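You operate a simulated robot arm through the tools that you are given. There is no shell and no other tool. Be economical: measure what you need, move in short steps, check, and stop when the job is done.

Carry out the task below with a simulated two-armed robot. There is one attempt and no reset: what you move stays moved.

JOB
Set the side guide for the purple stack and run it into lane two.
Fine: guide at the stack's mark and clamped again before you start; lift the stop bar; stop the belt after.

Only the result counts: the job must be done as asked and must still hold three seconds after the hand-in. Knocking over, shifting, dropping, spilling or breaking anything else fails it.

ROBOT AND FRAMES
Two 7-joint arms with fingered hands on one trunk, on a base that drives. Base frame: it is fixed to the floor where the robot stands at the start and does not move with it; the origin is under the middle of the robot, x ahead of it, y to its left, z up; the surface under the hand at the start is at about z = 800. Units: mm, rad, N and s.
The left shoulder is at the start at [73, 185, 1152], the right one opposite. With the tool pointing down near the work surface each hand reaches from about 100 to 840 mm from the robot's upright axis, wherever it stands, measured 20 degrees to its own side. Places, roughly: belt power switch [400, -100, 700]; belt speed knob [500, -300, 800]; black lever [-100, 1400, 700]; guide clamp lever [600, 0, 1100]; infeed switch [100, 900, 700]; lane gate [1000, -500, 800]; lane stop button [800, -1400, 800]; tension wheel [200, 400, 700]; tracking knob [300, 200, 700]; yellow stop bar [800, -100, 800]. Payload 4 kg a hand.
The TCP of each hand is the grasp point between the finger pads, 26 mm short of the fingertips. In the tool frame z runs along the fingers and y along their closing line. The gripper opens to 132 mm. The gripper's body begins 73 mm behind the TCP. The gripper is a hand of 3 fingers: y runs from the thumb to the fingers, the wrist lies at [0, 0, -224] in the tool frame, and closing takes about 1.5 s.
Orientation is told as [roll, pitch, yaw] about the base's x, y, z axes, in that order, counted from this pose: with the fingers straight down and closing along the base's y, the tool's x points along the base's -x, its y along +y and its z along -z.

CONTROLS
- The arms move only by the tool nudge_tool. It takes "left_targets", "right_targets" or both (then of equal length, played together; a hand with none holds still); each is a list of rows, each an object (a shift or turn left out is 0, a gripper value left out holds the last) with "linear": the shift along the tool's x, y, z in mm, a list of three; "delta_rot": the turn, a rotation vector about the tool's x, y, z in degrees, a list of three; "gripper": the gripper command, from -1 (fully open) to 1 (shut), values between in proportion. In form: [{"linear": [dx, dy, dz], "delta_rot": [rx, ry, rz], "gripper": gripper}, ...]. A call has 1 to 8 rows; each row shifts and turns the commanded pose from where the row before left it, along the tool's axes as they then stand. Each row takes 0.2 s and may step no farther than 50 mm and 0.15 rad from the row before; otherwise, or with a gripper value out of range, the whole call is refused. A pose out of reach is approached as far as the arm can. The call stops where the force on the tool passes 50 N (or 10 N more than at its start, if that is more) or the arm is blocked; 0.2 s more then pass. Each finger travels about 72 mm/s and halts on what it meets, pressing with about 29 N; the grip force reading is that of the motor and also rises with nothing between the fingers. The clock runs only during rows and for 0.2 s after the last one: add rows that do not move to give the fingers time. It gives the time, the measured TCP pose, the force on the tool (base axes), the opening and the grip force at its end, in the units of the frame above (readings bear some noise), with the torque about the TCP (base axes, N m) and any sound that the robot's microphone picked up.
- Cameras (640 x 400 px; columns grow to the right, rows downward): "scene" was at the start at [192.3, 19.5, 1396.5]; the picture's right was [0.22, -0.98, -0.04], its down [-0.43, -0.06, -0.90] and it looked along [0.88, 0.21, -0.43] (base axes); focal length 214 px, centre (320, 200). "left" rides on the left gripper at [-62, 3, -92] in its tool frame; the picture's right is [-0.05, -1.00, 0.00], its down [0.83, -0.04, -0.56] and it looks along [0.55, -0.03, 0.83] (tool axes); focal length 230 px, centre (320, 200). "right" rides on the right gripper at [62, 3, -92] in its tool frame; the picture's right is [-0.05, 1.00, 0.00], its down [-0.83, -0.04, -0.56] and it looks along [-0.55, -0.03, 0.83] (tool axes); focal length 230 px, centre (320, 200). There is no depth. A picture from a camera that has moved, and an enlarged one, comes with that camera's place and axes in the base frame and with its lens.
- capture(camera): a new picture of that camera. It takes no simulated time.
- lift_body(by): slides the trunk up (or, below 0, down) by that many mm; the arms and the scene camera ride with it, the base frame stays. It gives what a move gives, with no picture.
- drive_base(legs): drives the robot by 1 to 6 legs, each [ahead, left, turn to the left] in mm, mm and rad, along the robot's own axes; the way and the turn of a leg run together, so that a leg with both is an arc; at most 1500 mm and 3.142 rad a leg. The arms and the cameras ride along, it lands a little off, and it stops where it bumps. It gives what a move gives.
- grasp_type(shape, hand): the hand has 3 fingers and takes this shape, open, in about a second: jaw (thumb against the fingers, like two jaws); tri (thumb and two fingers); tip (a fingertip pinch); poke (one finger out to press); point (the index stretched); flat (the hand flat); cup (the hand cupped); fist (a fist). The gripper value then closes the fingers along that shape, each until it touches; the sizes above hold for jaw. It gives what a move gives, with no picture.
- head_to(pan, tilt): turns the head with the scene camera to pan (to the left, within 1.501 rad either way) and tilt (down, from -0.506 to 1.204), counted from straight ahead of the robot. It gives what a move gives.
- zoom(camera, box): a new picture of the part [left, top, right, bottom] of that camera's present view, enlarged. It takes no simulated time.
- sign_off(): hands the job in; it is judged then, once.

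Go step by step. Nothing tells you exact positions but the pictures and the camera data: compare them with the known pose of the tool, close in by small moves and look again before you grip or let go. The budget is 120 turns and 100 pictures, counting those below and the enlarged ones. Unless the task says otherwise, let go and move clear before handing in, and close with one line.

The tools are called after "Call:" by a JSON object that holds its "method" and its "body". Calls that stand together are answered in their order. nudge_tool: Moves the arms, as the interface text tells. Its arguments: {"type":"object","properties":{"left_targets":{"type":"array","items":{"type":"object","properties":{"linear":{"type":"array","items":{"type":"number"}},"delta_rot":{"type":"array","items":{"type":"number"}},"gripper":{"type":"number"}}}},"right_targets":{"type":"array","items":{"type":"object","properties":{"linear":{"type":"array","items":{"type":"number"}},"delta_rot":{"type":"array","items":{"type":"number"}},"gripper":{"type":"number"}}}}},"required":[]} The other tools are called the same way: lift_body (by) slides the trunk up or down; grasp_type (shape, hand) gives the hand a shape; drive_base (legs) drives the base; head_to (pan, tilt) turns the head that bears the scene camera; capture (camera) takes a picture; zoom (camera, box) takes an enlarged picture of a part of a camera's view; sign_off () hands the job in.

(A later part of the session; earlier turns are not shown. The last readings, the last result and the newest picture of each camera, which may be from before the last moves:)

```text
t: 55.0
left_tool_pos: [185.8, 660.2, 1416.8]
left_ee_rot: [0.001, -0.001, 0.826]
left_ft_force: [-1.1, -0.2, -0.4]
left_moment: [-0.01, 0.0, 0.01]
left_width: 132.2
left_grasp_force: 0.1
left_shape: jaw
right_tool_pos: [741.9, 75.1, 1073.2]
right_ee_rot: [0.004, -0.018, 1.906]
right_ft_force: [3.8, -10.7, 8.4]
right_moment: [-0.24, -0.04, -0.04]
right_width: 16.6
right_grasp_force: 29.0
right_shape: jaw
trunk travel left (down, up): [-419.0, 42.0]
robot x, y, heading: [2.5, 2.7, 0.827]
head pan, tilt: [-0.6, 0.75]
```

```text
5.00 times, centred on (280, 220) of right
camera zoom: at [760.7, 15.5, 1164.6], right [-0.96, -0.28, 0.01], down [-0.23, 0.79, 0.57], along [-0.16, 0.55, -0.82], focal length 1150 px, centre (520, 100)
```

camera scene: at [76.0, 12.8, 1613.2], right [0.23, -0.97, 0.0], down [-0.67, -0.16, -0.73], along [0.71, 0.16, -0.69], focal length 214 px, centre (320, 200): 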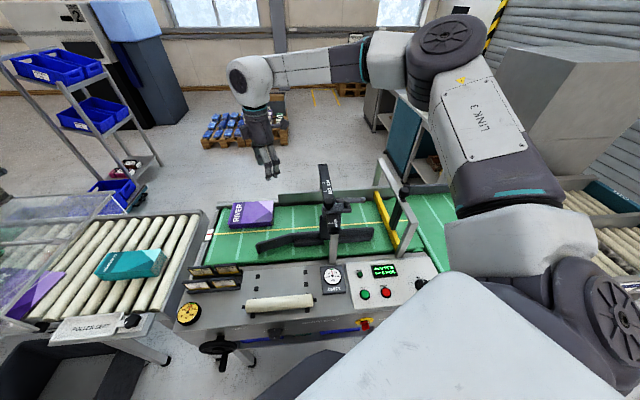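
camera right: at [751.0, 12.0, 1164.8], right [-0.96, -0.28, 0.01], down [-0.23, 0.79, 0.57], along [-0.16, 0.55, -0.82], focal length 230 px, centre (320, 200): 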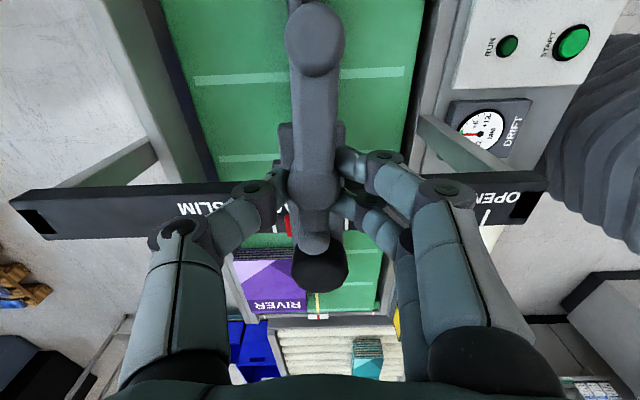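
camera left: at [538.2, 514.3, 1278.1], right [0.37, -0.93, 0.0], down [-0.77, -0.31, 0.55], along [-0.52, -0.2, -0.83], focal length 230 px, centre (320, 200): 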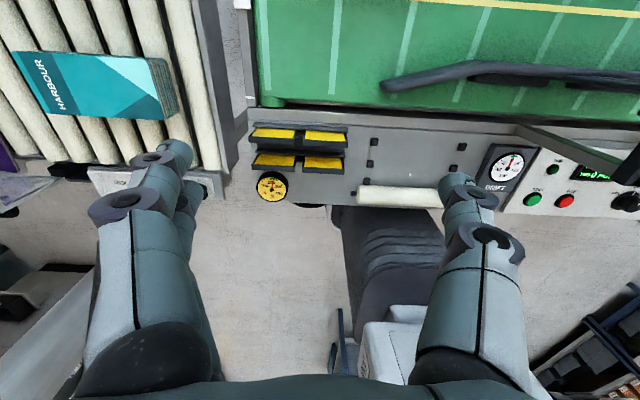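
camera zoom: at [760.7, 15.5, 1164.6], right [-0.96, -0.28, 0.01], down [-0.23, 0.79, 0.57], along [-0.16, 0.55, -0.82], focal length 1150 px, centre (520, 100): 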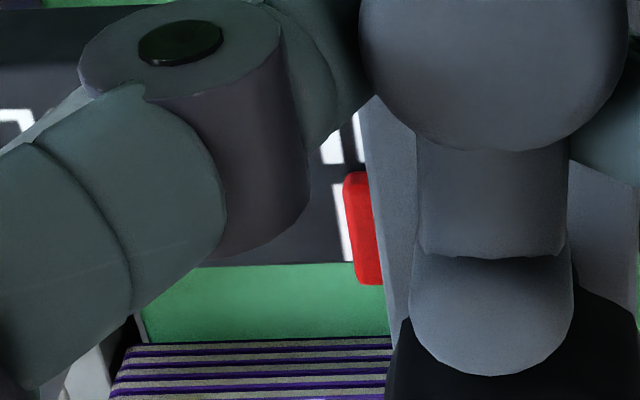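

About 4 mm remain. I'll move 4 mm more and check.

Call:
{"method": "nudge_tool", "body": {"right_targets": [{"linear": [0, -4, 0]}, {}, {}]}}

Call:
{"method": "zoom", "body": {"camera": "right", "box": [260, 200, 320, 240]}}

Call:
{"method": "zoom", "body": {"camera": "scene", "box": [310, 160, 370, 202]}}

```text
t: 55.8
left_tool_pos: [185.6, 660.8, 1416.4]
left_ee_rot: [0.001, -0.002, 0.826]
left_ft_force: [0.8, 1.3, 0.1]
left_moment: [-0.01, 0.01, -0.01]
left_width: 131.7
left_grasp_force: 0.1
left_shape: jaw
right_tool_pos: [745.3, 76.1, 1071.8]
right_ee_rot: [0.005, -0.021, 1.906]
right_ft_force: [0.7, -11.8, 7.0]
right_moment: [-0.25, -0.01, -0.03]
right_width: 16.3
right_grasp_force: 29.0
right_shape: jaw
trunk travel left (down, up): [-419.0, 42.0]
robot x, y, heading: [3.0, -1.5, 0.827]
head pan, tilt: [-0.6, 0.75]
```

```text
10.00 times, centred on (290, 220) of right
camera zoom: at [763.7, 16.5, 1164.5], right [-0.96, -0.28, 0.01], down [-0.23, 0.79, 0.57], along [-0.16, 0.55, -0.82], focal length 2301 px, centre (620, 0)
```

zoom: 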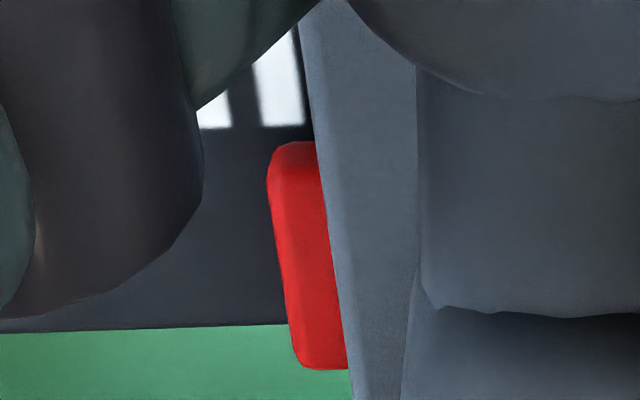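

```text
9.52 times, centred on (340, 181) of scene
camera zoom: at [75.2, 10.2, 1613.3], right [0.22, -0.97, 0.0], down [-0.67, -0.15, -0.73], along [0.71, 0.16, -0.68], focal length 2043 px, centre (130, 381)
```

zoom: 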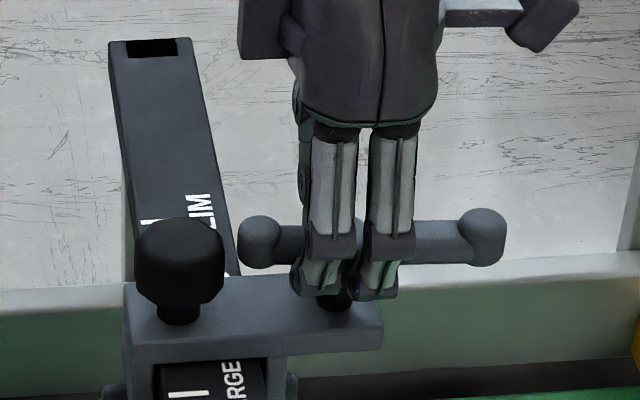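

The MID line is now under the pointer. The grip is practically centred on the boss, so I'll twist clockwise about it to clamp, watching the forces.

Call:
{"method": "nudge_tool", "body": {"right_targets": [{"linear": [0, -0.4, 0], "delta_rot": [0, 0, 8]}, {"linear": [0, -0.4, 0], "delta_rot": [0, 0, 8]}, {"linear": [0, -0.4, 0], "delta_rot": [0, 0, 8]}, {}]}}

Call:
{"method": "capture", "body": {"camera": "right"}}

```text
t: 56.8
left_tool_pos: [185.2, 662.3, 1415.6]
left_ee_rot: [-0.001, -0.003, 0.825]
left_ft_force: [0.2, -0.6, -0.5]
left_moment: [-0.01, -0.02, -0.03]
left_width: 132.0
left_grasp_force: 0.3
left_shape: jaw
right_tool_pos: [746.6, 77.9, 1072.7]
right_ee_rot: [0.014, -0.015, 1.485]
right_ft_force: [-0.5, -6.0, 3.1]
right_moment: [-0.15, -0.01, 0.09]
right_width: 16.3
right_grasp_force: 29.0
right_shape: jaw
trunk travel left (down, up): [-419.0, 42.0]
robot x, y, heading: [-2.2, -2.7, 0.827]
head pan, tilt: [-0.6, 0.75]
```

```text
27 pictures are left
camera right: at [739.4, 15.7, 1165.0], right [-0.99, 0.14, 0.01], down [0.12, 0.81, 0.57], along [0.07, 0.56, -0.82], focal length 230 px, centre (320, 200)
```

right: 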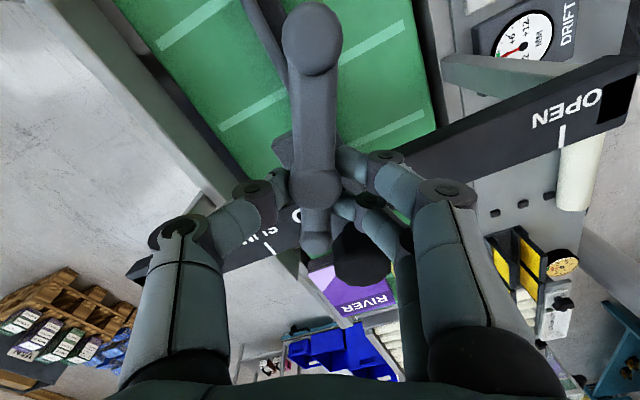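

The lever turns with the hand and forces are dropping. I'll continue the twist.

Call:
{"method": "nudge_tool", "body": {"right_targets": [{"linear": [0, -0.4, 0], "delta_rot": [0, 0, 8]}, {"linear": [0, -0.4, 0], "delta_rot": [0, 0, 8]}, {"linear": [0, -0.4, 0], "delta_rot": [0, 0, 8]}, {"linear": [0, -0.4, 0], "delta_rot": [0, 0, 8]}, {}]}}

Call:
{"method": "nudge_tool", "body": {"right_targets": [{"linear": [0, -0.4, 0], "delta_rot": [0, 0, 8]}, {"linear": [0, -0.4, 0], "delta_rot": [0, 0, 8]}, {"linear": [0, -0.4, 0], "delta_rot": [0, 0, 8]}, {}]}}

Call:
{"method": "capture", "body": {"camera": "right"}}

```text
t: 58.0
left_tool_pos: [185.7, 662.5, 1413.5]
left_ee_rot: [0.001, 0.0, 0.825]
left_ft_force: [-0.2, -0.6, 0.9]
left_moment: [-0.01, -0.02, 0.0]
left_width: 132.1
left_grasp_force: 0.0
left_shape: jaw
right_tool_pos: [748.2, 78.2, 1072.4]
right_ee_rot: [0.019, -0.006, 0.926]
right_ft_force: [1.6, -2.6, 3.1]
right_moment: [-0.07, -0.07, 0.12]
right_width: 16.2
right_grasp_force: 29.3
right_shape: jaw
trunk travel left (down, up): [-419.0, 42.0]
robot x, y, heading: [3.1, -2.7, 0.829]
head pan, tilt: [-0.6, 0.75]
```

```text
t: 59.0
left_tool_pos: [186.8, 661.7, 1414.0]
left_ee_rot: [0.0, -0.001, 0.825]
left_ft_force: [-1.1, -1.2, 0.4]
left_moment: [-0.03, 0.01, -0.01]
left_width: 131.8
left_grasp_force: 0.0
left_shape: jaw
right_tool_pos: [750.6, 76.7, 1073.7]
right_ee_rot: [0.02, 0.002, 0.508]
right_ft_force: [7.8, 1.4, 6.1]
right_moment: [-0.02, -0.15, 0.12]
right_width: 16.3
right_grasp_force: 28.5
right_shape: jaw
trunk travel left (down, up): [-419.0, 42.0]
robot x, y, heading: [2.7, -2.4, 0.829]
head pan, tilt: [-0.6, 0.75]
```

```text
26 pictures are left
camera right: at [695.9, 49.7, 1165.9], right [-0.44, 0.9, 0.02], down [0.75, 0.36, 0.55], along [0.49, 0.26, -0.83], focal length 230 px, centre (320, 200)
```

right: 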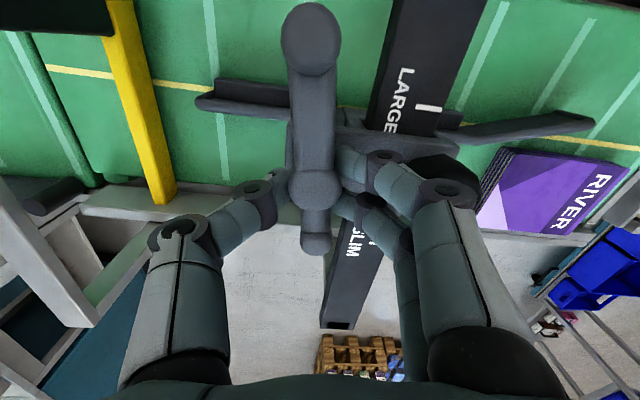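

The lever is nearly back to its clamped heading. I'll finish the last 10° or so until it resists.

Call:
{"method": "nudge_tool", "body": {"right_targets": [{"linear": [-1, 0, 0], "delta_rot": [0, 0, 6]}, {"linear": [-0.5, 0, 0], "delta_rot": [0, 0, 6]}, {}]}}

Call:
{"method": "nudge_tool", "body": {"right_targets": [{"delta_rot": [0, 0, 4]}, {}]}}

```text
t: 59.8
left_tool_pos: [186.8, 662.4, 1416.1]
left_ee_rot: [-0.002, 0.0, 0.824]
left_ft_force: [-0.1, 0.5, -0.6]
left_moment: [-0.03, 0.02, 0.0]
left_width: 132.0
left_grasp_force: 0.0
left_shape: jaw
right_tool_pos: [750.8, 78.0, 1072.3]
right_ee_rot: [0.017, 0.007, 0.299]
right_ft_force: [6.3, -2.6, 4.8]
right_moment: [-0.09, -0.14, 0.48]
right_width: 16.3
right_grasp_force: 28.8
right_shape: jaw
trunk travel left (down, up): [-419.0, 42.0]
robot x, y, heading: [2.9, 5.0, 0.828]
head pan, tilt: [-0.6, 0.75]
```

```text
t: 60.4
left_tool_pos: [187.2, 661.3, 1414.9]
left_ee_rot: [0.001, 0.0, 0.826]
left_ft_force: [0.2, 0.2, -0.2]
left_moment: [0.01, 0.03, -0.04]
left_width: 131.9
left_grasp_force: 0.2
left_shape: jaw
right_tool_pos: [750.9, 76.2, 1073.7]
right_ee_rot: [0.017, 0.008, 0.23]
right_ft_force: [6.5, -1.8, 5.5]
right_moment: [-0.04, -0.13, 0.71]
right_width: 16.3
right_grasp_force: 29.3
right_shape: jaw
trunk travel left (down, up): [-419.0, 42.0]
robot x, y, heading: [-3.1, 1.8, 0.823]
head pan, tilt: [-0.6, 0.75]
```

Torque rose to 0.7 N·m, so the clamp is at its stop. I'll let go, rise and check the pointer.

Call:
{"method": "nudge_tool", "body": {"right_targets": [{"gripper": 0.0}, {}, {"linear": [0, 0, -40]}, {"linear": [0, 0, -40]}, {"linear": [20, 30, -30]}, {"linear": [20, 30, -20]}, {}]}}

Call:
{"method": "capture", "body": {"camera": "right"}}

```text
t: 62.0
left_tool_pos: [186.0, 662.2, 1414.1]
left_ee_rot: [0.002, 0.0, 0.824]
left_ft_force: [-0.6, 0.0, 0.4]
left_moment: [-0.02, 0.0, -0.04]
left_width: 131.8
left_grasp_force: 0.1
left_shape: jaw
right_tool_pos: [700.1, 127.1, 1204.1]
right_ee_rot: [0.018, 0.009, 0.23]
right_ft_force: [-0.3, -0.3, -0.3]
right_moment: [-0.02, 0.01, -0.03]
right_width: 65.6
right_grasp_force: 0.1
right_shape: jaw
trunk travel left (down, up): [-419.0, 42.0]
robot x, y, heading: [0.4, 0.6, 0.827]
head pan, tilt: [-0.6, 0.75]
```

```text
25 pictures are left
camera right: at [639.6, 115.2, 1297.3], right [-0.18, 0.98, 0.02], down [0.83, 0.14, 0.55], along [0.54, 0.11, -0.84], focal length 230 px, centre (320, 200)
```

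right: 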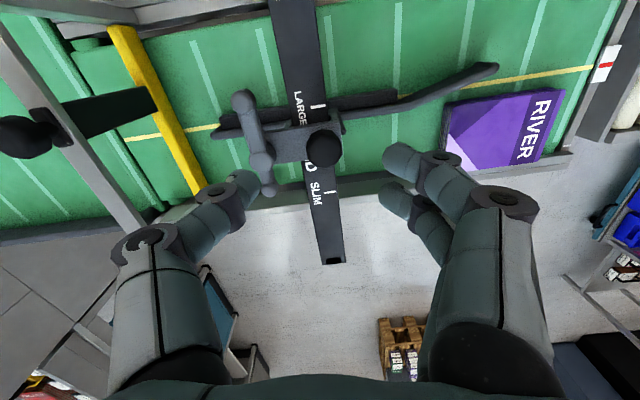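

The lever points toward me again as it did when clamped. I need a view of the pointer from above the far side, so I'll move the right camera forward.

Call:
{"method": "nudge_tool", "body": {"right_targets": [{"linear": [-35, 10, 0]}, {"linear": [-35, 10, 0]}, {"linear": [-35, 10, 0]}, {"linear": [-35, 0, 0]}, {}]}}

Call:
{"method": "capture", "body": {"camera": "right"}}

```text
t: 63.2
left_tool_pos: [186.0, 663.7, 1413.9]
left_ee_rot: [-0.001, 0.0, 0.826]
left_ft_force: [0.1, -0.1, -0.6]
left_moment: [0.03, -0.04, -0.04]
left_width: 131.9
left_grasp_force: 0.1
left_shape: jaw
right_tool_pos: [797.0, 165.3, 1207.8]
right_ee_rot: [0.018, 0.007, 0.231]
right_ft_force: [0.2, 0.1, 0.6]
right_moment: [-0.06, 0.0, 0.0]
right_width: 65.3
right_grasp_force: 0.1
right_shape: jaw
right hand out of reach, approached as far as the arm can: row 3, 4
trunk travel left (down, up): [-419.0, 42.0]
robot x, y, heading: [1.7, -1.4, 0.83]
head pan, tilt: [-0.6, 0.75]
```

```text
24 pictures are left
camera right: at [738.1, 154.3, 1301.7], right [-0.18, 0.98, 0.02], down [0.82, 0.14, 0.55], along [0.54, 0.11, -0.84], focal length 230 px, centre (320, 200)
```

right: 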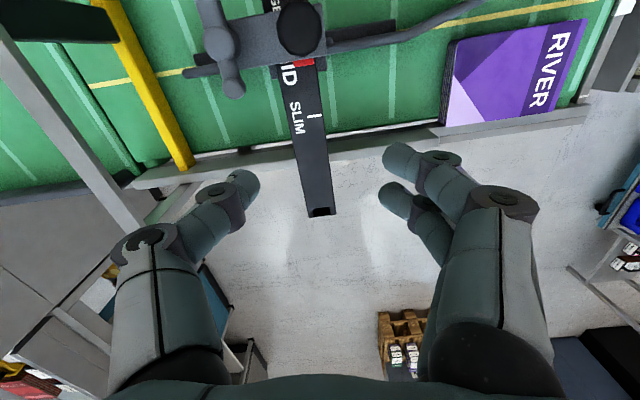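

Call:
{"method": "zoom", "body": {"camera": "right", "box": [264, 40, 344, 130]}}

```text
4.44 times, centred on (304, 85) of right
camera zoom: at [738.1, 154.3, 1301.7], right [-0.18, 0.98, 0.02], down [0.82, 0.14, 0.55], along [0.54, 0.11, -0.84], focal length 1022 px, centre (391, 711)
```

zoom: 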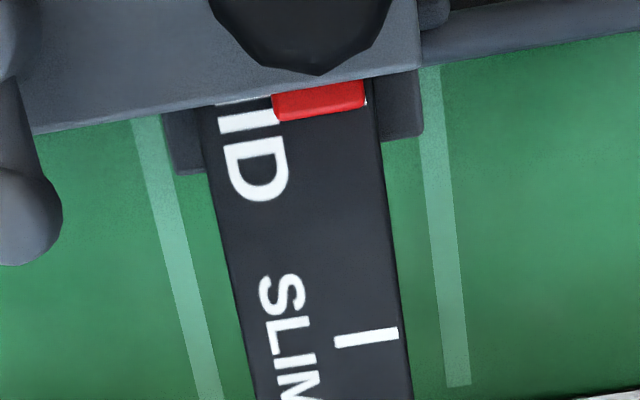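

A white sliver of the MID line shows at the pointer's right end. I'll zoom in further to judge alignment.

Call:
{"method": "zoom", "body": {"camera": "right", "box": [308, 50, 338, 72]}}

```text
16.00 times, centred on (323, 61) of right
camera zoom: at [738.1, 154.3, 1301.7], right [-0.18, 0.98, 0.02], down [0.82, 0.14, 0.55], along [0.54, 0.11, -0.84], focal length 3681 px, centre (272, 2424)
```

zoom: 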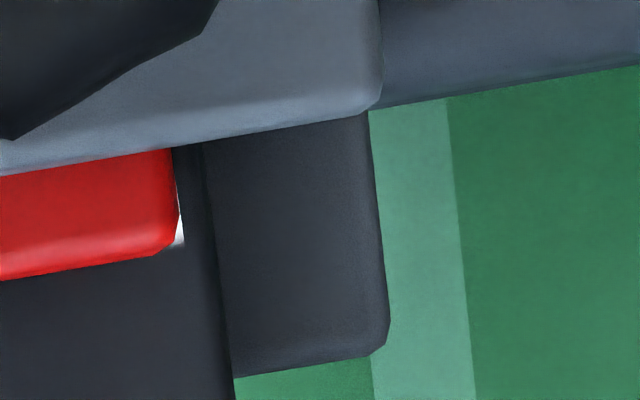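

The MID line's end sits right under the pointer, aligned within about 1–2 mm, and the guide is clamped. Next is the stop bar; its knob is at about (699, -144, 1105). I'll rise and move the right hand above it.

Call:
{"method": "nudge_tool", "body": {"right_targets": [{"linear": [0, 0, -48], "delta_rot": [0, 0, -5.7]}, {"linear": [27.5, -37.2, 0]}, {"linear": [27.5, -37.2, 0]}, {"linear": [27.5, -37.2, 0]}, {"linear": [27.5, -37.2, 0]}, {"linear": [27.5, -37.2, 0]}, {"linear": [27.5, -37.2, 0]}, {"linear": [27.5, -37.2, 0]}]}}

Call:
{"method": "capture", "body": {"camera": "right"}}

```text
t: 65.0
left_tool_pos: [185.0, 661.1, 1415.5]
left_ee_rot: [0.0, -0.001, 0.826]
left_ft_force: [0.4, -0.5, -0.5]
left_moment: [0.02, 0.0, 0.01]
left_width: 131.7
left_grasp_force: 0.0
left_shape: jaw
right_tool_pos: [700.8, -146.7, 1253.4]
right_ee_rot: [0.019, 0.004, 0.333]
right_ft_force: [-0.1, -0.6, -0.2]
right_moment: [0.05, -0.02, -0.03]
right_width: 65.7
right_grasp_force: 0.2
right_shape: jaw
trunk travel left (down, up): [-419.0, 42.0]
robot x, y, heading: [-0.5, 0.1, 0.824]
head pan, tilt: [-0.6, 0.75]
```

```text
21 pictures are left
camera right: at [642.4, -163.3, 1346.5], right [-0.28, 0.96, 0.02], down [0.81, 0.22, 0.55], along [0.52, 0.17, -0.84], focal length 230 px, centre (320, 200)
```

right: 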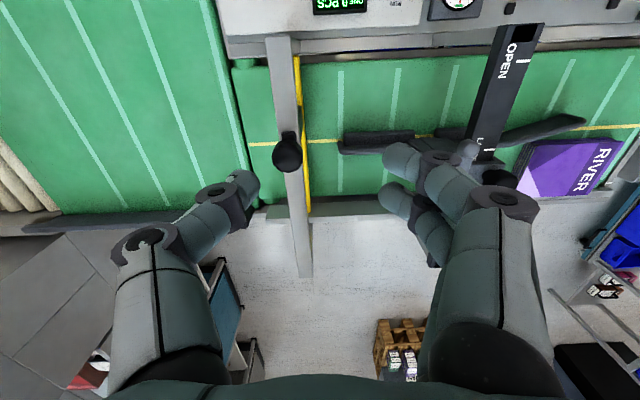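

The knob triangulates to about (758, -165, 1065). I'll centre above it with a wider opening and descend partway.

Call:
{"method": "nudge_tool", "body": {"right_targets": [{"linear": [-24, -18, 20], "gripper": -0.3}, {"linear": [-24, -18, 25]}, {"linear": [0, 0, 45]}, {}]}}

Call:
{"method": "capture", "body": {"camera": "right"}}

```text
t: 66.0
left_tool_pos: [185.2, 664.1, 1414.4]
left_ee_rot: [-0.001, 0.001, 0.824]
left_ft_force: [0.2, -0.1, -0.5]
left_moment: [0.02, 0.0, -0.01]
left_width: 132.1
left_grasp_force: 0.0
left_shape: jaw
right_tool_pos: [755.6, -161.6, 1165.3]
right_ee_rot: [0.018, 0.007, 0.33]
right_ft_force: [-0.8, 0.4, -0.1]
right_moment: [0.04, -0.02, 0.0]
right_width: 85.3
right_grasp_force: 0.0
right_shape: jaw
trunk travel left (down, up): [-419.0, 42.0]
robot x, y, heading: [0.6, -0.7, 0.829]
head pan, tilt: [-0.6, 0.75]
```

```text
20 pictures are left
camera right: at [698.3, -179.1, 1257.6], right [-0.27, 0.96, 0.02], down [0.81, 0.22, 0.55], along [0.52, 0.16, -0.84], focal length 230 px, centre (320, 200)
```

right: 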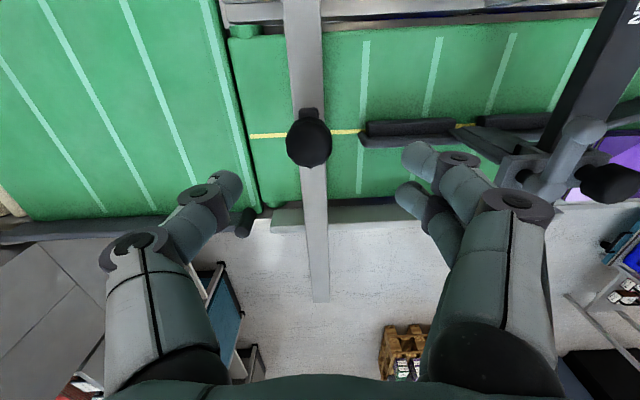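

The knob is at about (764, -167, 1062), slightly right of and ahead of the tool. I'll correct, descend to it and grip.

Call:
{"method": "nudge_tool", "body": {"right_targets": [{"linear": [-12, -9, 30]}, {"linear": [0, 0, 35]}, {"linear": [0, 0, 34]}, {}]}}

Call:
{"method": "capture", "body": {"camera": "right"}}

```text
t: 67.0
left_tool_pos: [185.9, 663.1, 1414.6]
left_ee_rot: [0.001, -0.002, 0.825]
left_ft_force: [-0.3, -0.6, 1.0]
left_moment: [0.01, 0.01, 0.01]
left_width: 132.0
left_grasp_force: 0.1
left_shape: jaw
right_tool_pos: [770.3, -166.8, 1064.3]
right_ee_rot: [0.022, 0.007, 0.329]
right_ft_force: [0.0, 0.1, 0.5]
right_moment: [0.0, -0.01, -0.03]
right_width: 85.3
right_grasp_force: 0.0
right_shape: jaw
trunk travel left (down, up): [-419.0, 42.0]
robot x, y, heading: [-1.0, -2.0, 0.831]
head pan, tilt: [-0.6, 0.75]
```

```text
19 pictures are left
camera right: at [712.2, -183.0, 1156.2], right [-0.27, 0.96, 0.02], down [0.81, 0.22, 0.55], along [0.52, 0.16, -0.84], focal length 230 px, centre (320, 200)
```

right: 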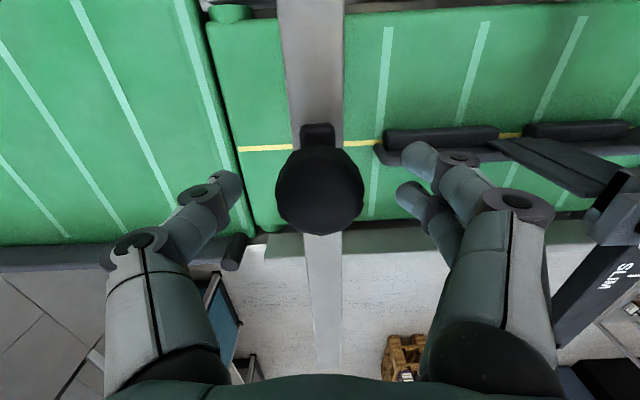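

The knob is centred between the fingers. I'll go down a few millimetres more and close.

Call:
{"method": "nudge_tool", "body": {"right_targets": [{"linear": [0, 0, 8]}, {"gripper": 1.0}, {}, {}, {}, {}]}}

Call:
{"method": "nudge_tool", "body": {"right_targets": [{"linear": [0, 0, -10]}, {"linear": [0, 0, -10]}, {"linear": [0, 0, -10]}, {}]}}

Call:
{"method": "capture", "body": {"camera": "scene"}}

```text
t: 68.4
left_tool_pos: [186.1, 662.6, 1414.4]
left_ee_rot: [0.0, 0.0, 0.825]
left_ft_force: [-0.4, -0.1, 0.3]
left_moment: [-0.01, 0.01, 0.03]
left_width: 131.7
left_grasp_force: 0.1
left_shape: jaw
right_tool_pos: [769.7, -166.0, 1053.3]
right_ee_rot: [0.018, 0.01, 0.329]
right_ft_force: [1.0, 0.6, -6.3]
right_moment: [0.21, 0.17, 0.04]
right_width: 9.9
right_grasp_force: 28.8
right_shape: jaw
trunk travel left (down, up): [-419.0, 42.0]
robot x, y, heading: [-2.9, 0.4, 0.827]
head pan, tilt: [-0.6, 0.75]
```

```text
t: 69.4
left_tool_pos: [187.0, 662.2, 1416.1]
left_ee_rot: [0.001, 0.0, 0.824]
left_ft_force: [-0.9, 0.0, -0.7]
left_moment: [0.01, 0.0, -0.01]
left_width: 131.9
left_grasp_force: 0.0
left_shape: jaw
right_tool_pos: [770.6, -165.3, 1085.5]
right_ee_rot: [0.015, 0.006, 0.329]
right_ft_force: [-1.8, 0.2, -3.7]
right_moment: [0.19, 0.18, 0.08]
right_width: 9.9
right_grasp_force: 29.1
right_shape: jaw
trunk travel left (down, up): [-419.0, 42.0]
robot x, y, heading: [-0.2, -1.0, 0.827]
head pan, tilt: [-0.6, 0.75]
```

```text
18 pictures are left
camera scene: at [76.5, 12.4, 1613.2], right [0.22, -0.97, 0.0], down [-0.67, -0.16, -0.73], along [0.71, 0.16, -0.69], focal length 214 px, centre (320, 200)
```

scene: 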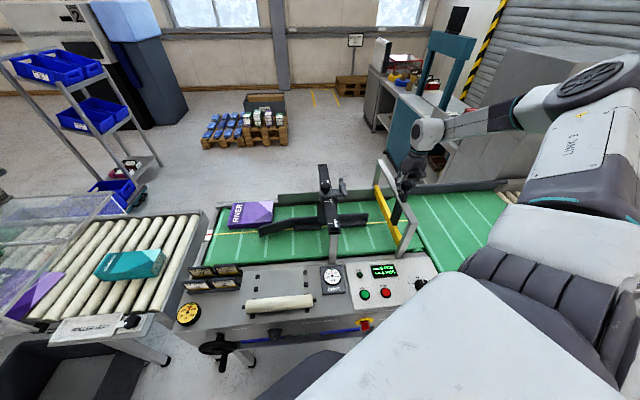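

The fingers closed round the neck under the knob, and it seems to be rising. I'll zoom in to check.

Call:
{"method": "zoom", "body": {"camera": "scene", "box": [350, 140, 450, 260]}}

```text
3.33 times, centred on (400, 200) of scene
camera zoom: at [76.5, 12.4, 1613.2], right [0.22, -0.97, 0.0], down [-0.67, -0.16, -0.73], along [0.71, 0.16, -0.69], focal length 715 px, centre (53, 200)
```

zoom: 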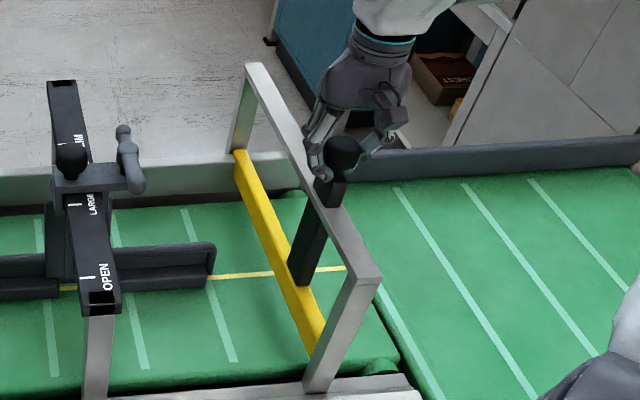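

The bar has risen about 32 mm with little load. I'll keep lifting and watch for an end stop or a latch.

Call:
{"method": "nudge_tool", "body": {"right_targets": [{"linear": [0, 0, -15]}, {"linear": [0, 0, -15]}, {"linear": [0, 0, -15]}, {"linear": [0, 0, -15]}, {"linear": [0, 0, -15]}, {"linear": [0, 0, -15]}, {}]}}

Call:
{"method": "zoom", "body": {"camera": "scene", "box": [350, 140, 450, 260]}}

```text
t: 71.0
left_tool_pos: [185.2, 663.0, 1415.9]
left_ee_rot: [0.0, 0.0, 0.827]
left_ft_force: [0.3, -0.8, -0.3]
left_moment: [0.01, 0.0, 0.0]
left_width: 132.0
left_grasp_force: 0.0
left_shape: jaw
right_tool_pos: [770.6, -165.5, 1174.5]
right_ee_rot: [0.016, 0.007, 0.33]
right_ft_force: [-6.1, 1.2, -2.9]
right_moment: [0.2, 0.24, 0.03]
right_width: 10.0
right_grasp_force: 29.3
right_shape: jaw
trunk travel left (down, up): [-419.0, 42.0]
robot x, y, heading: [4.9, -0.5, 0.825]
head pan, tilt: [-0.6, 0.75]
```

```text
3.33 times, centred on (400, 200) of scene
camera zoom: at [75.5, 12.7, 1613.3], right [0.22, -0.97, 0.0], down [-0.67, -0.16, -0.73], along [0.71, 0.16, -0.69], focal length 715 px, centre (53, 200)
```

zoom: 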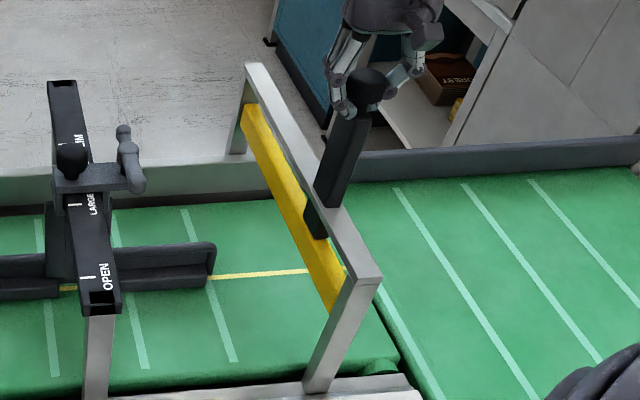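

The bar is high, just under the crossbeam. I'll continue gently to the upper stop.

Call:
{"method": "nudge_tool", "body": {"right_targets": [{"linear": [0, 0, -6]}, {"linear": [0, 0, -6]}, {"linear": [0, 0, -6]}, {"linear": [0, 0, -6]}, {}]}}

```text
t: 72.2
left_tool_pos: [185.5, 663.3, 1413.8]
left_ee_rot: [0.001, -0.001, 0.825]
left_ft_force: [-0.7, -0.1, 0.4]
left_moment: [-0.01, -0.01, 0.02]
left_width: 132.0
left_grasp_force: 0.1
left_shape: jaw
right_tool_pos: [769.8, -164.8, 1199.9]
right_ee_rot: [0.017, 0.006, 0.329]
right_ft_force: [-4.8, 5.0, -0.4]
right_moment: [0.18, 0.27, 0.04]
right_width: 9.9
right_grasp_force: 29.5
right_shape: jaw
trunk travel left (down, up): [-419.0, 42.0]
robot x, y, heading: [0.3, -1.9, 0.826]
head pan, tilt: [-0.6, 0.75]
```

There's no stop yet. I'll go a little further.

Call:
{"method": "nudge_tool", "body": {"right_targets": [{"linear": [0, 0, -6]}, {"linear": [0, 0, -6]}, {"linear": [0, 0, -6]}, {}]}}

Call:
{"method": "zoom", "body": {"camera": "scene", "box": [350, 140, 450, 260]}}

```text
t: 73.1
left_tool_pos: [189.7, 663.7, 1413.4]
left_ee_rot: [0.002, 0.003, 0.829]
left_ft_force: [0.1, 0.3, 0.0]
left_moment: [0.05, -0.03, -0.01]
left_width: 132.1
left_grasp_force: 0.0
left_shape: jaw
right_tool_pos: [770.8, -167.3, 1204.7]
right_ee_rot: [0.021, 0.026, 0.332]
right_ft_force: [12.8, 6.8, -22.7]
right_moment: [0.33, 0.15, -0.05]
right_width: 8.0
right_grasp_force: 29.0
right_shape: jaw
trunk travel left (down, up): [-419.0, 42.0]
robot x, y, heading: [-1.2, -2.9, 0.829]
head pan, tilt: [-0.6, 0.75]
stopped in row 4 (right hand): the force on the tool passed its limit at 51 N (the readings are from after the stop); the commanded pose is now the measured one
```

```text
3.33 times, centred on (400, 200) of scene
camera zoom: at [81.7, 13.7, 1613.0], right [0.23, -0.97, 0.0], down [-0.67, -0.16, -0.73], along [0.71, 0.16, -0.69], focal length 715 px, centre (53, 200)
```

zoom: 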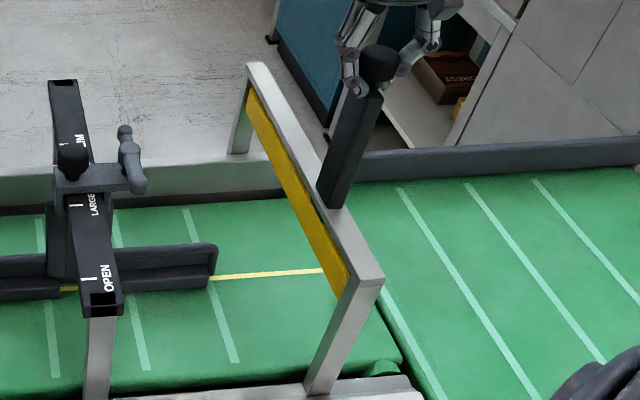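

The bar is at its upper stop. I'll ease the load and release slowly to see whether it stays up.

Call:
{"method": "nudge_tool", "body": {"right_targets": [{"linear": [0, 0, 3]}, {}, {"gripper": 0.8}, {}, {"gripper": 0.3}, {}]}}

Call:
{"method": "zoom", "body": {"camera": "scene", "box": [350, 140, 450, 260]}}

```text
t: 74.5
left_tool_pos: [186.6, 662.6, 1413.8]
left_ee_rot: [-0.001, 0.0, 0.827]
left_ft_force: [-0.1, -0.2, 0.8]
left_moment: [0.03, 0.0, 0.03]
left_width: 131.8
left_grasp_force: 0.0
left_shape: jaw
right_tool_pos: [769.5, -168.5, 1206.8]
right_ee_rot: [0.019, 0.019, 0.33]
right_ft_force: [-0.6, 0.0, -0.5]
right_moment: [0.0, 0.05, 0.01]
right_width: 45.8
right_grasp_force: 0.2
right_shape: jaw
trunk travel left (down, up): [-419.0, 42.0]
robot x, y, heading: [-1.9, 1.1, 0.829]
head pan, tilt: [-0.6, 0.75]
```

```text
3.33 times, centred on (400, 200) of scene
camera zoom: at [77.3, 12.8, 1613.2], right [0.22, -0.97, 0.0], down [-0.67, -0.16, -0.73], along [0.71, 0.16, -0.69], focal length 715 px, centre (53, 200)
```

zoom: 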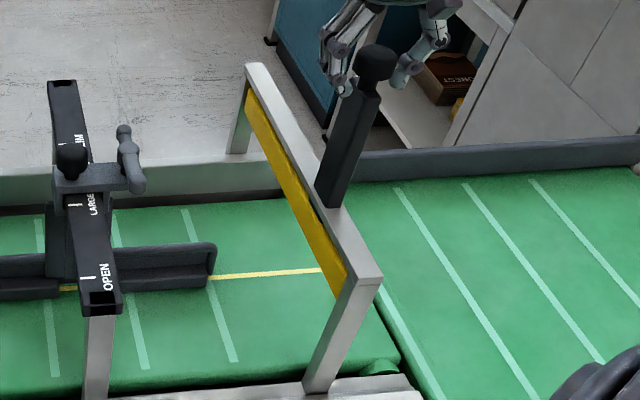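

The bar holds up by itself. I'll open, rise clear, pull back, and turn the base back square to the panel for the START and STOP buttons at about (437, -75, 825) and (462, -147, 825).

Call:
{"method": "nudge_tool", "body": {"right_targets": [{"gripper": -0.5}, {}, {"linear": [0, 0, -40]}, {"linear": [0, 0, -40]}, {"linear": [0, 0, -30]}, {"linear": [45, 0, 0]}, {"linear": [45, 0, 0], "gripper": 1.0}, {"linear": [45, 0, 0]}]}}

Call:
{"method": "nudge_tool", "body": {"right_targets": [{"linear": [45, 0, 0]}, {"linear": [45, 0, 0]}, {"linear": [30, 0, 0]}, {}]}}

Call:
{"method": "drive_base", "body": {"legs": [[0, 0, -0.5]]}}

Call:
{"method": "capture", "body": {"camera": "right"}}

```text
t: 76.3
left_tool_pos: [184.0, 662.9, 1414.7]
left_ee_rot: [0.0, -0.003, 0.827]
left_ft_force: [-1.1, 0.4, -0.4]
left_moment: [0.01, -0.05, 0.02]
left_width: 132.0
left_grasp_force: 0.1
left_shape: jaw
right_tool_pos: [638.6, -212.4, 1319.8]
right_ee_rot: [0.02, 0.02, 0.332]
right_ft_force: [-0.6, -0.4, -0.3]
right_moment: [0.01, -0.02, -0.01]
right_width: 15.1
right_grasp_force: 0.1
right_shape: jaw
trunk travel left (down, up): [-419.0, 42.0]
robot x, y, heading: [-0.4, 1.2, 0.824]
head pan, tilt: [-0.6, 0.75]
```

```text
t: 77.3
left_tool_pos: [188.0, 664.3, 1413.5]
left_ee_rot: [0.0, 0.001, 0.826]
left_ft_force: [0.5, 0.7, -0.1]
left_moment: [-0.02, 0.0, 0.03]
left_width: 132.0
left_grasp_force: 0.1
left_shape: jaw
right_tool_pos: [527.9, -250.0, 1322.0]
right_ee_rot: [0.018, 0.022, 0.331]
right_ft_force: [0.4, 0.2, -0.4]
right_moment: [-0.01, 0.02, 0.0]
right_width: 0.2
right_grasp_force: 28.4
right_shape: jaw
trunk travel left (down, up): [-419.0, 42.0]
robot x, y, heading: [1.5, -2.5, 0.826]
head pan, tilt: [-0.6, 0.75]
```

```text
t: 79.1
left_tool_pos: [479.4, 495.1, 1415.3]
left_ee_rot: [-0.001, 0.0, 0.331]
left_ft_force: [0.4, 0.1, 0.1]
left_moment: [0.04, -0.02, 0.01]
left_width: 132.1
left_grasp_force: 0.1
left_shape: jaw
right_tool_pos: [344.9, -471.5, 1322.2]
right_ee_rot: [0.019, 0.022, -0.164]
right_ft_force: [0.8, -0.7, 0.2]
right_moment: [0.02, 0.02, -0.01]
right_width: 0.0
right_grasp_force: 29.0
right_shape: jaw
trunk travel left (down, up): [-419.0, 42.0]
robot x, y, heading: [-0.6, -3.9, 0.335]
head pan, tilt: [-0.6, 0.75]
```

```text
13 pictures are left
camera right: at [286.5, -459.6, 1416.0], right [0.22, 0.98, 0.02], down [0.82, -0.19, 0.54], along [0.53, -0.1, -0.84], focal length 230 px, centre (320, 200)
```

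right: 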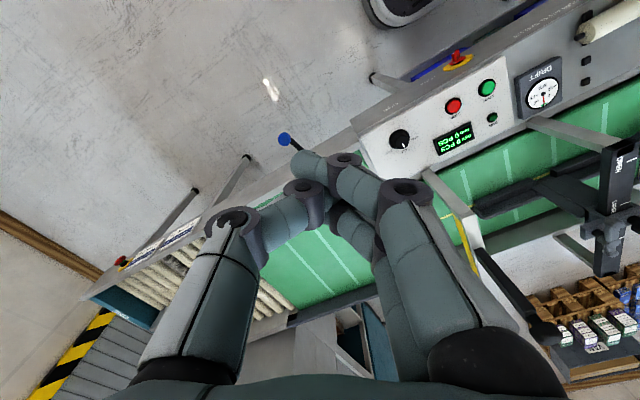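

I'm square to the panel again. I'll lower the trunk and move the closed right hand over START.

Call:
{"method": "lift_body", "body": {"by": -230}}

Call:
{"method": "nudge_tool", "body": {"right_targets": [{"linear": [-4.3, 45, 0]}, {"linear": [-4.3, 45, 0]}, {"linear": [-4.3, 45, 0]}, {"linear": [-4.3, 45, 0]}, {"linear": [-4.3, 45, 0]}, {"linear": [-4.3, 45, 0]}, {"linear": [-4.3, 45, 0]}]}}

Call:
{"method": "nudge_tool", "body": {"right_targets": [{"linear": [-4.3, 45, 20]}, {"linear": [-4, 46, 30]}, {"linear": [0, 0, 45]}, {"linear": [0, 0, 40]}, {}]}}

Call:
{"method": "capture", "body": {"camera": "right"}}

```text
t: 81.5
left_tool_pos: [477.6, 493.5, 1185.8]
left_ee_rot: [-0.001, -0.001, 0.33]
left_ft_force: [0.1, 0.0, -0.6]
left_moment: [0.01, 0.01, 0.02]
left_width: 132.0
left_grasp_force: 0.1
left_shape: jaw
right_tool_pos: [343.3, -472.6, 1091.7]
right_ee_rot: [0.017, 0.021, -0.166]
right_ft_force: [-0.5, -0.1, 0.6]
right_moment: [0.0, -0.01, 0.02]
right_width: 0.0
right_grasp_force: 29.5
right_shape: jaw
trunk travel left (down, up): [-189.0, 272.0]
robot x, y, heading: [-2.2, -1.3, 0.332]
head pan, tilt: [-0.6, 0.75]
```

```text
t: 83.1
left_tool_pos: [480.8, 496.5, 1184.1]
left_ee_rot: [-0.001, 0.003, 0.329]
left_ft_force: [-1.0, 0.2, -0.3]
left_moment: [-0.02, -0.01, 0.03]
left_width: 132.1
left_grasp_force: 0.1
left_shape: jaw
right_tool_pos: [427.1, -166.6, 1098.1]
right_ee_rot: [0.018, 0.022, -0.165]
right_ft_force: [-0.3, 0.0, -0.6]
right_moment: [-0.05, -0.02, 0.03]
right_width: 0.0
right_grasp_force: 28.3
right_shape: jaw
trunk travel left (down, up): [-189.0, 272.0]
robot x, y, heading: [-0.8, -2.5, 0.329]
head pan, tilt: [-0.6, 0.75]
```

```text
refused: row 2 steps farther than a row can; nothing moved
```

```text
12 pictures are left
camera right: at [369.0, -153.6, 1192.2], right [0.22, 0.98, 0.02], down [0.82, -0.19, 0.53], along [0.53, -0.1, -0.84], focal length 230 px, centre (320, 200)
```

right: 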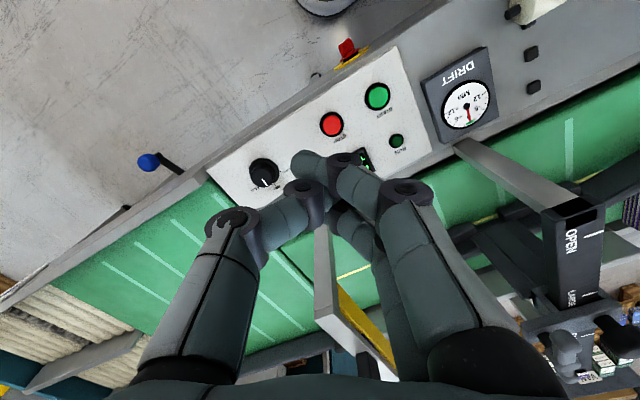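

The buttons refine to START (440, -75) and STOP (464, -148). The shut jaw's tips cross untidily, so I'll use the poke shape and check where its tip is.

Call:
{"method": "grasp_type", "body": {"shape": "poke", "hand": "right"}}

Call:
{"method": "nudge_tool", "body": {"right_targets": [{"linear": [0, 40, 20]}, {"linear": [0, 40, 25]}, {"linear": [0, 10, 40]}, {"linear": [0, 0, 40]}, {}]}}

Call:
{"method": "capture", "body": {"camera": "right"}}

```text
t: 84.0
left_tool_pos: [478.5, 494.2, 1184.8]
left_ee_rot: [0.001, 0.0, 0.33]
left_ft_force: [-0.9, 0.3, 0.5]
left_moment: [0.0, 0.0, 0.0]
left_width: 131.8
left_grasp_force: 0.1
left_shape: jaw
right_tool_pos: [425.6, -168.4, 1098.8]
right_ee_rot: [0.019, 0.021, -0.164]
right_ft_force: [0.6, -0.5, 0.1]
right_moment: [0.0, -0.01, -0.02]
right_width: 0.0
right_grasp_force: 0.0
right_shape: poke
trunk travel left (down, up): [-189.0, 272.0]
robot x, y, heading: [-4.1, 0.1, 0.333]
head pan, tilt: [-0.6, 0.75]
```

```text
t: 85.2
left_tool_pos: [478.8, 494.4, 1186.6]
left_ee_rot: [0.0, 0.0, 0.33]
left_ft_force: [-0.5, 0.8, 0.4]
left_moment: [-0.05, -0.03, 0.05]
left_width: 131.8
left_grasp_force: 0.1
left_shape: jaw
right_tool_pos: [438.8, -75.6, 974.4]
right_ee_rot: [0.02, 0.02, -0.167]
right_ft_force: [-0.6, 0.3, 0.7]
right_moment: [0.02, 0.01, -0.03]
right_width: 0.1
right_grasp_force: 0.0
right_shape: poke
trunk travel left (down, up): [-189.0, 272.0]
robot x, y, heading: [-3.0, -2.8, 0.331]
head pan, tilt: [-0.6, 0.75]
```

```text
11 pictures are left
camera right: at [381.5, -63.2, 1068.2], right [0.22, 0.98, 0.02], down [0.82, -0.19, 0.54], along [0.53, -0.1, -0.84], focal length 230 px, centre (320, 200)
```

right: 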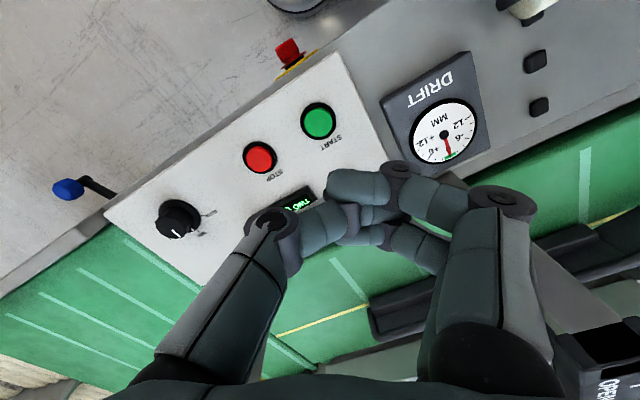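

START lies right under the TCP. The fingers are still drawn in by the old close command, so I'll open the gripper value to extend the poke finger and look.

Call:
{"method": "nudge_tool", "body": {"right_targets": [{"gripper": -1}, {}, {}, {}, {}]}}

Call:
{"method": "zoom", "body": {"camera": "right", "box": [220, 80, 480, 260]}}

```text
t: 86.4
left_tool_pos: [480.1, 495.0, 1183.7]
left_ee_rot: [0.0, 0.0, 0.329]
left_ft_force: [0.0, 0.2, -0.3]
left_moment: [0.01, 0.01, -0.02]
left_width: 131.9
left_grasp_force: 0.1
left_shape: jaw
right_tool_pos: [439.3, -76.0, 974.2]
right_ee_rot: [0.02, 0.022, -0.165]
right_ft_force: [-0.6, -0.1, 0.0]
right_moment: [0.02, -0.01, -0.01]
right_width: 0.2
right_grasp_force: 0.1
right_shape: poke
trunk travel left (down, up): [-189.0, 272.0]
robot x, y, heading: [-1.4, 0.5, 0.332]
head pan, tilt: [-0.6, 0.75]
```

```text
2.22 times, centred on (350, 170) of right
camera zoom: at [382.1, -63.3, 1068.1], right [0.22, 0.98, 0.02], down [0.82, -0.19, 0.54], along [0.53, -0.1, -0.84], focal length 511 px, centre (253, 267)
```

zoom: 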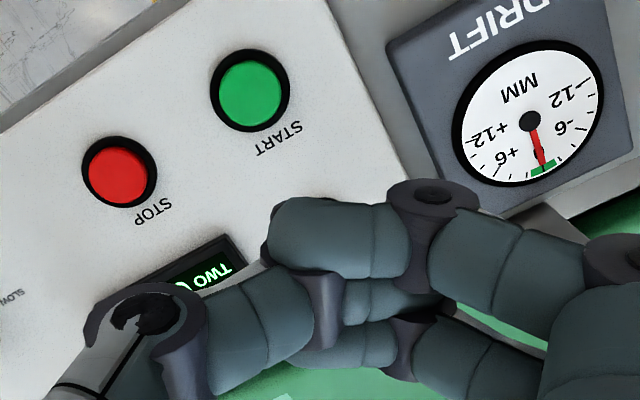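

The hand shape is unclear from its own camera. I'll check it from the head camera.

Call:
{"method": "head_to", "body": {"pan": -0.5, "tilt": 0.75}}

Call:
{"method": "zoom", "body": {"camera": "scene", "box": [160, 80, 480, 280]}}

```text
t: 87.1
left_tool_pos: [479.7, 493.8, 1184.8]
left_ee_rot: [-0.001, 0.002, 0.331]
left_ft_force: [-0.2, -0.7, -0.7]
left_moment: [-0.02, 0.01, -0.01]
left_width: 131.8
left_grasp_force: 0.1
left_shape: jaw
right_tool_pos: [441.2, -75.7, 973.9]
right_ee_rot: [0.018, 0.021, -0.167]
right_ft_force: [0.4, 0.1, 0.6]
right_moment: [0.0, 0.02, 0.02]
right_width: 0.1
right_grasp_force: 0.1
right_shape: poke
trunk travel left (down, up): [-189.0, 272.0]
robot x, y, heading: [-1.7, -0.4, 0.329]
head pan, tilt: [-0.499, 0.75]
```

```text
2.00 times, centred on (320, 180) of scene
camera zoom: at [169.8, 15.6, 1356.2], right [-0.16, -0.98, 0.09], down [-0.79, 0.07, -0.6], along [0.59, -0.17, -0.79], focal length 429 px, centre (320, 240)
```

zoom: 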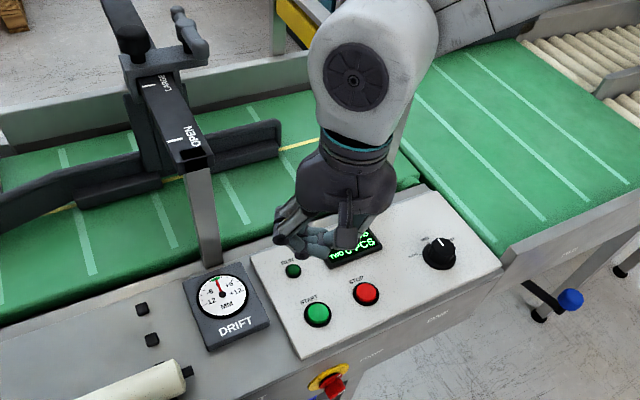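

The poke shape looks curled. I'll go back to a jaw with a small gap, whose fingertips are known to be 26 mm below the TCP, and centre it on START.

Call:
{"method": "grasp_type", "body": {"shape": "jaw", "hand": "right"}}

Call:
{"method": "nudge_tool", "body": {"right_targets": [{"gripper": 0.87}, {}, {}, {}, {"linear": [-10, 2, 30]}, {"linear": [0, 0, 35]}, {}]}}

Call:
{"method": "capture", "body": {"camera": "right"}}

```text
t: 88.0
left_tool_pos: [480.3, 494.5, 1184.8]
left_ee_rot: [0.001, -0.001, 0.331]
left_ft_force: [-1.0, 0.3, -0.6]
left_moment: [-0.05, -0.01, -0.01]
left_width: 132.0
left_grasp_force: 0.1
left_shape: jaw
right_tool_pos: [439.9, -75.5, 974.7]
right_ee_rot: [0.021, 0.021, -0.167]
right_ft_force: [-0.5, 0.2, 0.4]
right_moment: [0.01, 0.02, 0.0]
right_width: 131.9
right_grasp_force: 0.1
right_shape: jaw
trunk travel left (down, up): [-189.0, 272.0]
robot x, y, heading: [0.5, 5.2, 0.331]
head pan, tilt: [-0.499, 0.75]
```

```text
t: 89.6
left_tool_pos: [477.3, 494.5, 1185.6]
left_ee_rot: [0.0, -0.002, 0.331]
left_ft_force: [0.5, 0.1, -0.1]
left_moment: [0.03, 0.0, -0.02]
left_width: 132.0
left_grasp_force: 0.1
left_shape: jaw
right_tool_pos: [446.9, -73.3, 908.3]
right_ee_rot: [0.02, 0.019, -0.166]
right_ft_force: [-0.3, 0.2, -0.1]
right_moment: [0.02, 0.01, -0.02]
right_width: 8.7
right_grasp_force: 0.1
right_shape: jaw
trunk travel left (down, up): [-189.0, 272.0]
robot x, y, heading: [-0.6, -0.0, 0.328]
head pan, tilt: [-0.499, 0.75]
```

```text
8 pictures are left
camera right: at [389.3, -60.5, 1002.6], right [0.22, 0.98, 0.02], down [0.82, -0.19, 0.54], along [0.53, -0.1, -0.84], focal length 230 px, centre (320, 200)
```

right: 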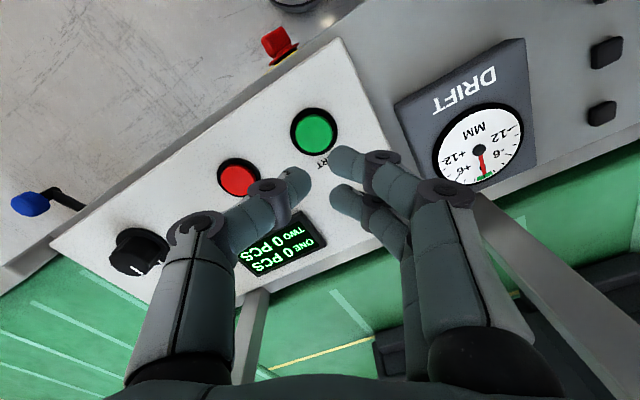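

The fingertips line up with START. I'll descend and press in small steps.

Call:
{"method": "nudge_tool", "body": {"right_targets": [{"linear": [-3, 0, 22]}, {"linear": [0, 0, 20]}, {"linear": [0, 0, 4]}, {"linear": [0, 0, 4]}, {"linear": [0, 0, 4]}, {"linear": [0, 0, 3]}, {}]}}

```text
t: 91.2
left_tool_pos: [479.5, 494.9, 1183.9]
left_ee_rot: [0.0, -0.001, 0.329]
left_ft_force: [0.5, 0.4, 0.3]
left_moment: [-0.01, 0.0, -0.01]
left_width: 131.8
left_grasp_force: 0.0
left_shape: jaw
right_tool_pos: [448.7, -71.7, 851.5]
right_ee_rot: [0.019, 0.021, -0.164]
right_ft_force: [-0.6, 0.6, 0.1]
right_moment: [-0.01, -0.02, 0.02]
right_width: 8.8
right_grasp_force: 0.0
right_shape: jaw
trunk travel left (down, up): [-189.0, 272.0]
robot x, y, heading: [0.7, -3.2, 0.326]
head pan, tilt: [-0.499, 0.75]
```

No contact yet at tip height 825. I'll go on in 3 mm steps.

Call:
{"method": "nudge_tool", "body": {"right_targets": [{"linear": [0, 0, 3]}, {"linear": [0, 0, 3]}, {"linear": [0, 0, 3]}, {"linear": [0, 0, 3]}, {"linear": [0, 0, 3]}]}}

```text
t: 92.4
left_tool_pos: [477.2, 494.9, 1186.8]
left_ee_rot: [-0.002, -0.003, 0.329]
left_ft_force: [-0.1, -0.4, -0.2]
left_moment: [-0.01, -0.02, 0.0]
left_width: 131.8
left_grasp_force: 0.0
left_shape: jaw
right_tool_pos: [450.0, -70.0, 838.3]
right_ee_rot: [0.02, 0.019, -0.165]
right_ft_force: [1.4, -2.1, 33.8]
right_moment: [-0.44, 0.04, 0.0]
right_width: 15.5
right_grasp_force: 8.7
right_shape: jaw
trunk travel left (down, up): [-189.0, 272.0]
robot x, y, heading: [1.1, -2.7, 0.333]
head pan, tilt: [-0.499, 0.75]
heard: click
```

A click was heard. I'll rise, shift over STOP, and look at what's moving.

Call:
{"method": "nudge_tool", "body": {"right_targets": [{"linear": [0, 0, -35]}, {"linear": [-18, -35, 0]}, {"linear": [-18, -35, 0]}]}}

Call:
{"method": "capture", "body": {"camera": "scene"}}

```text
t: 93.2
left_tool_pos: [479.7, 493.5, 1185.0]
left_ee_rot: [0.0, 0.0, 0.33]
left_ft_force: [-0.5, -0.1, -0.5]
left_moment: [0.02, 0.0, 0.04]
left_width: 131.8
left_grasp_force: 0.1
left_shape: jaw
right_tool_pos: [475.9, -147.1, 871.6]
right_ee_rot: [0.019, 0.023, -0.166]
right_ft_force: [0.5, 1.0, 0.1]
right_moment: [0.01, -0.02, 0.03]
right_width: 0.1
right_grasp_force: 28.7
right_shape: jaw
trunk travel left (down, up): [-189.0, 272.0]
robot x, y, heading: [1.7, -1.3, 0.336]
head pan, tilt: [-0.499, 0.75]
```

```text
7 pictures are left
camera scene: at [170.3, 14.9, 1356.1], right [-0.16, -0.98, 0.09], down [-0.79, 0.07, -0.6], along [0.59, -0.17, -0.79], focal length 214 px, centre (320, 200)
```

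scene: 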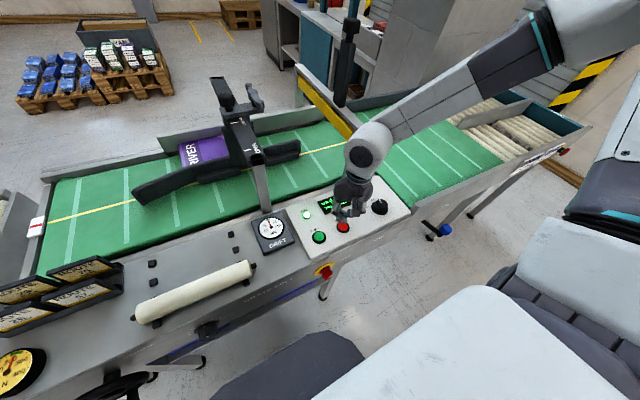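

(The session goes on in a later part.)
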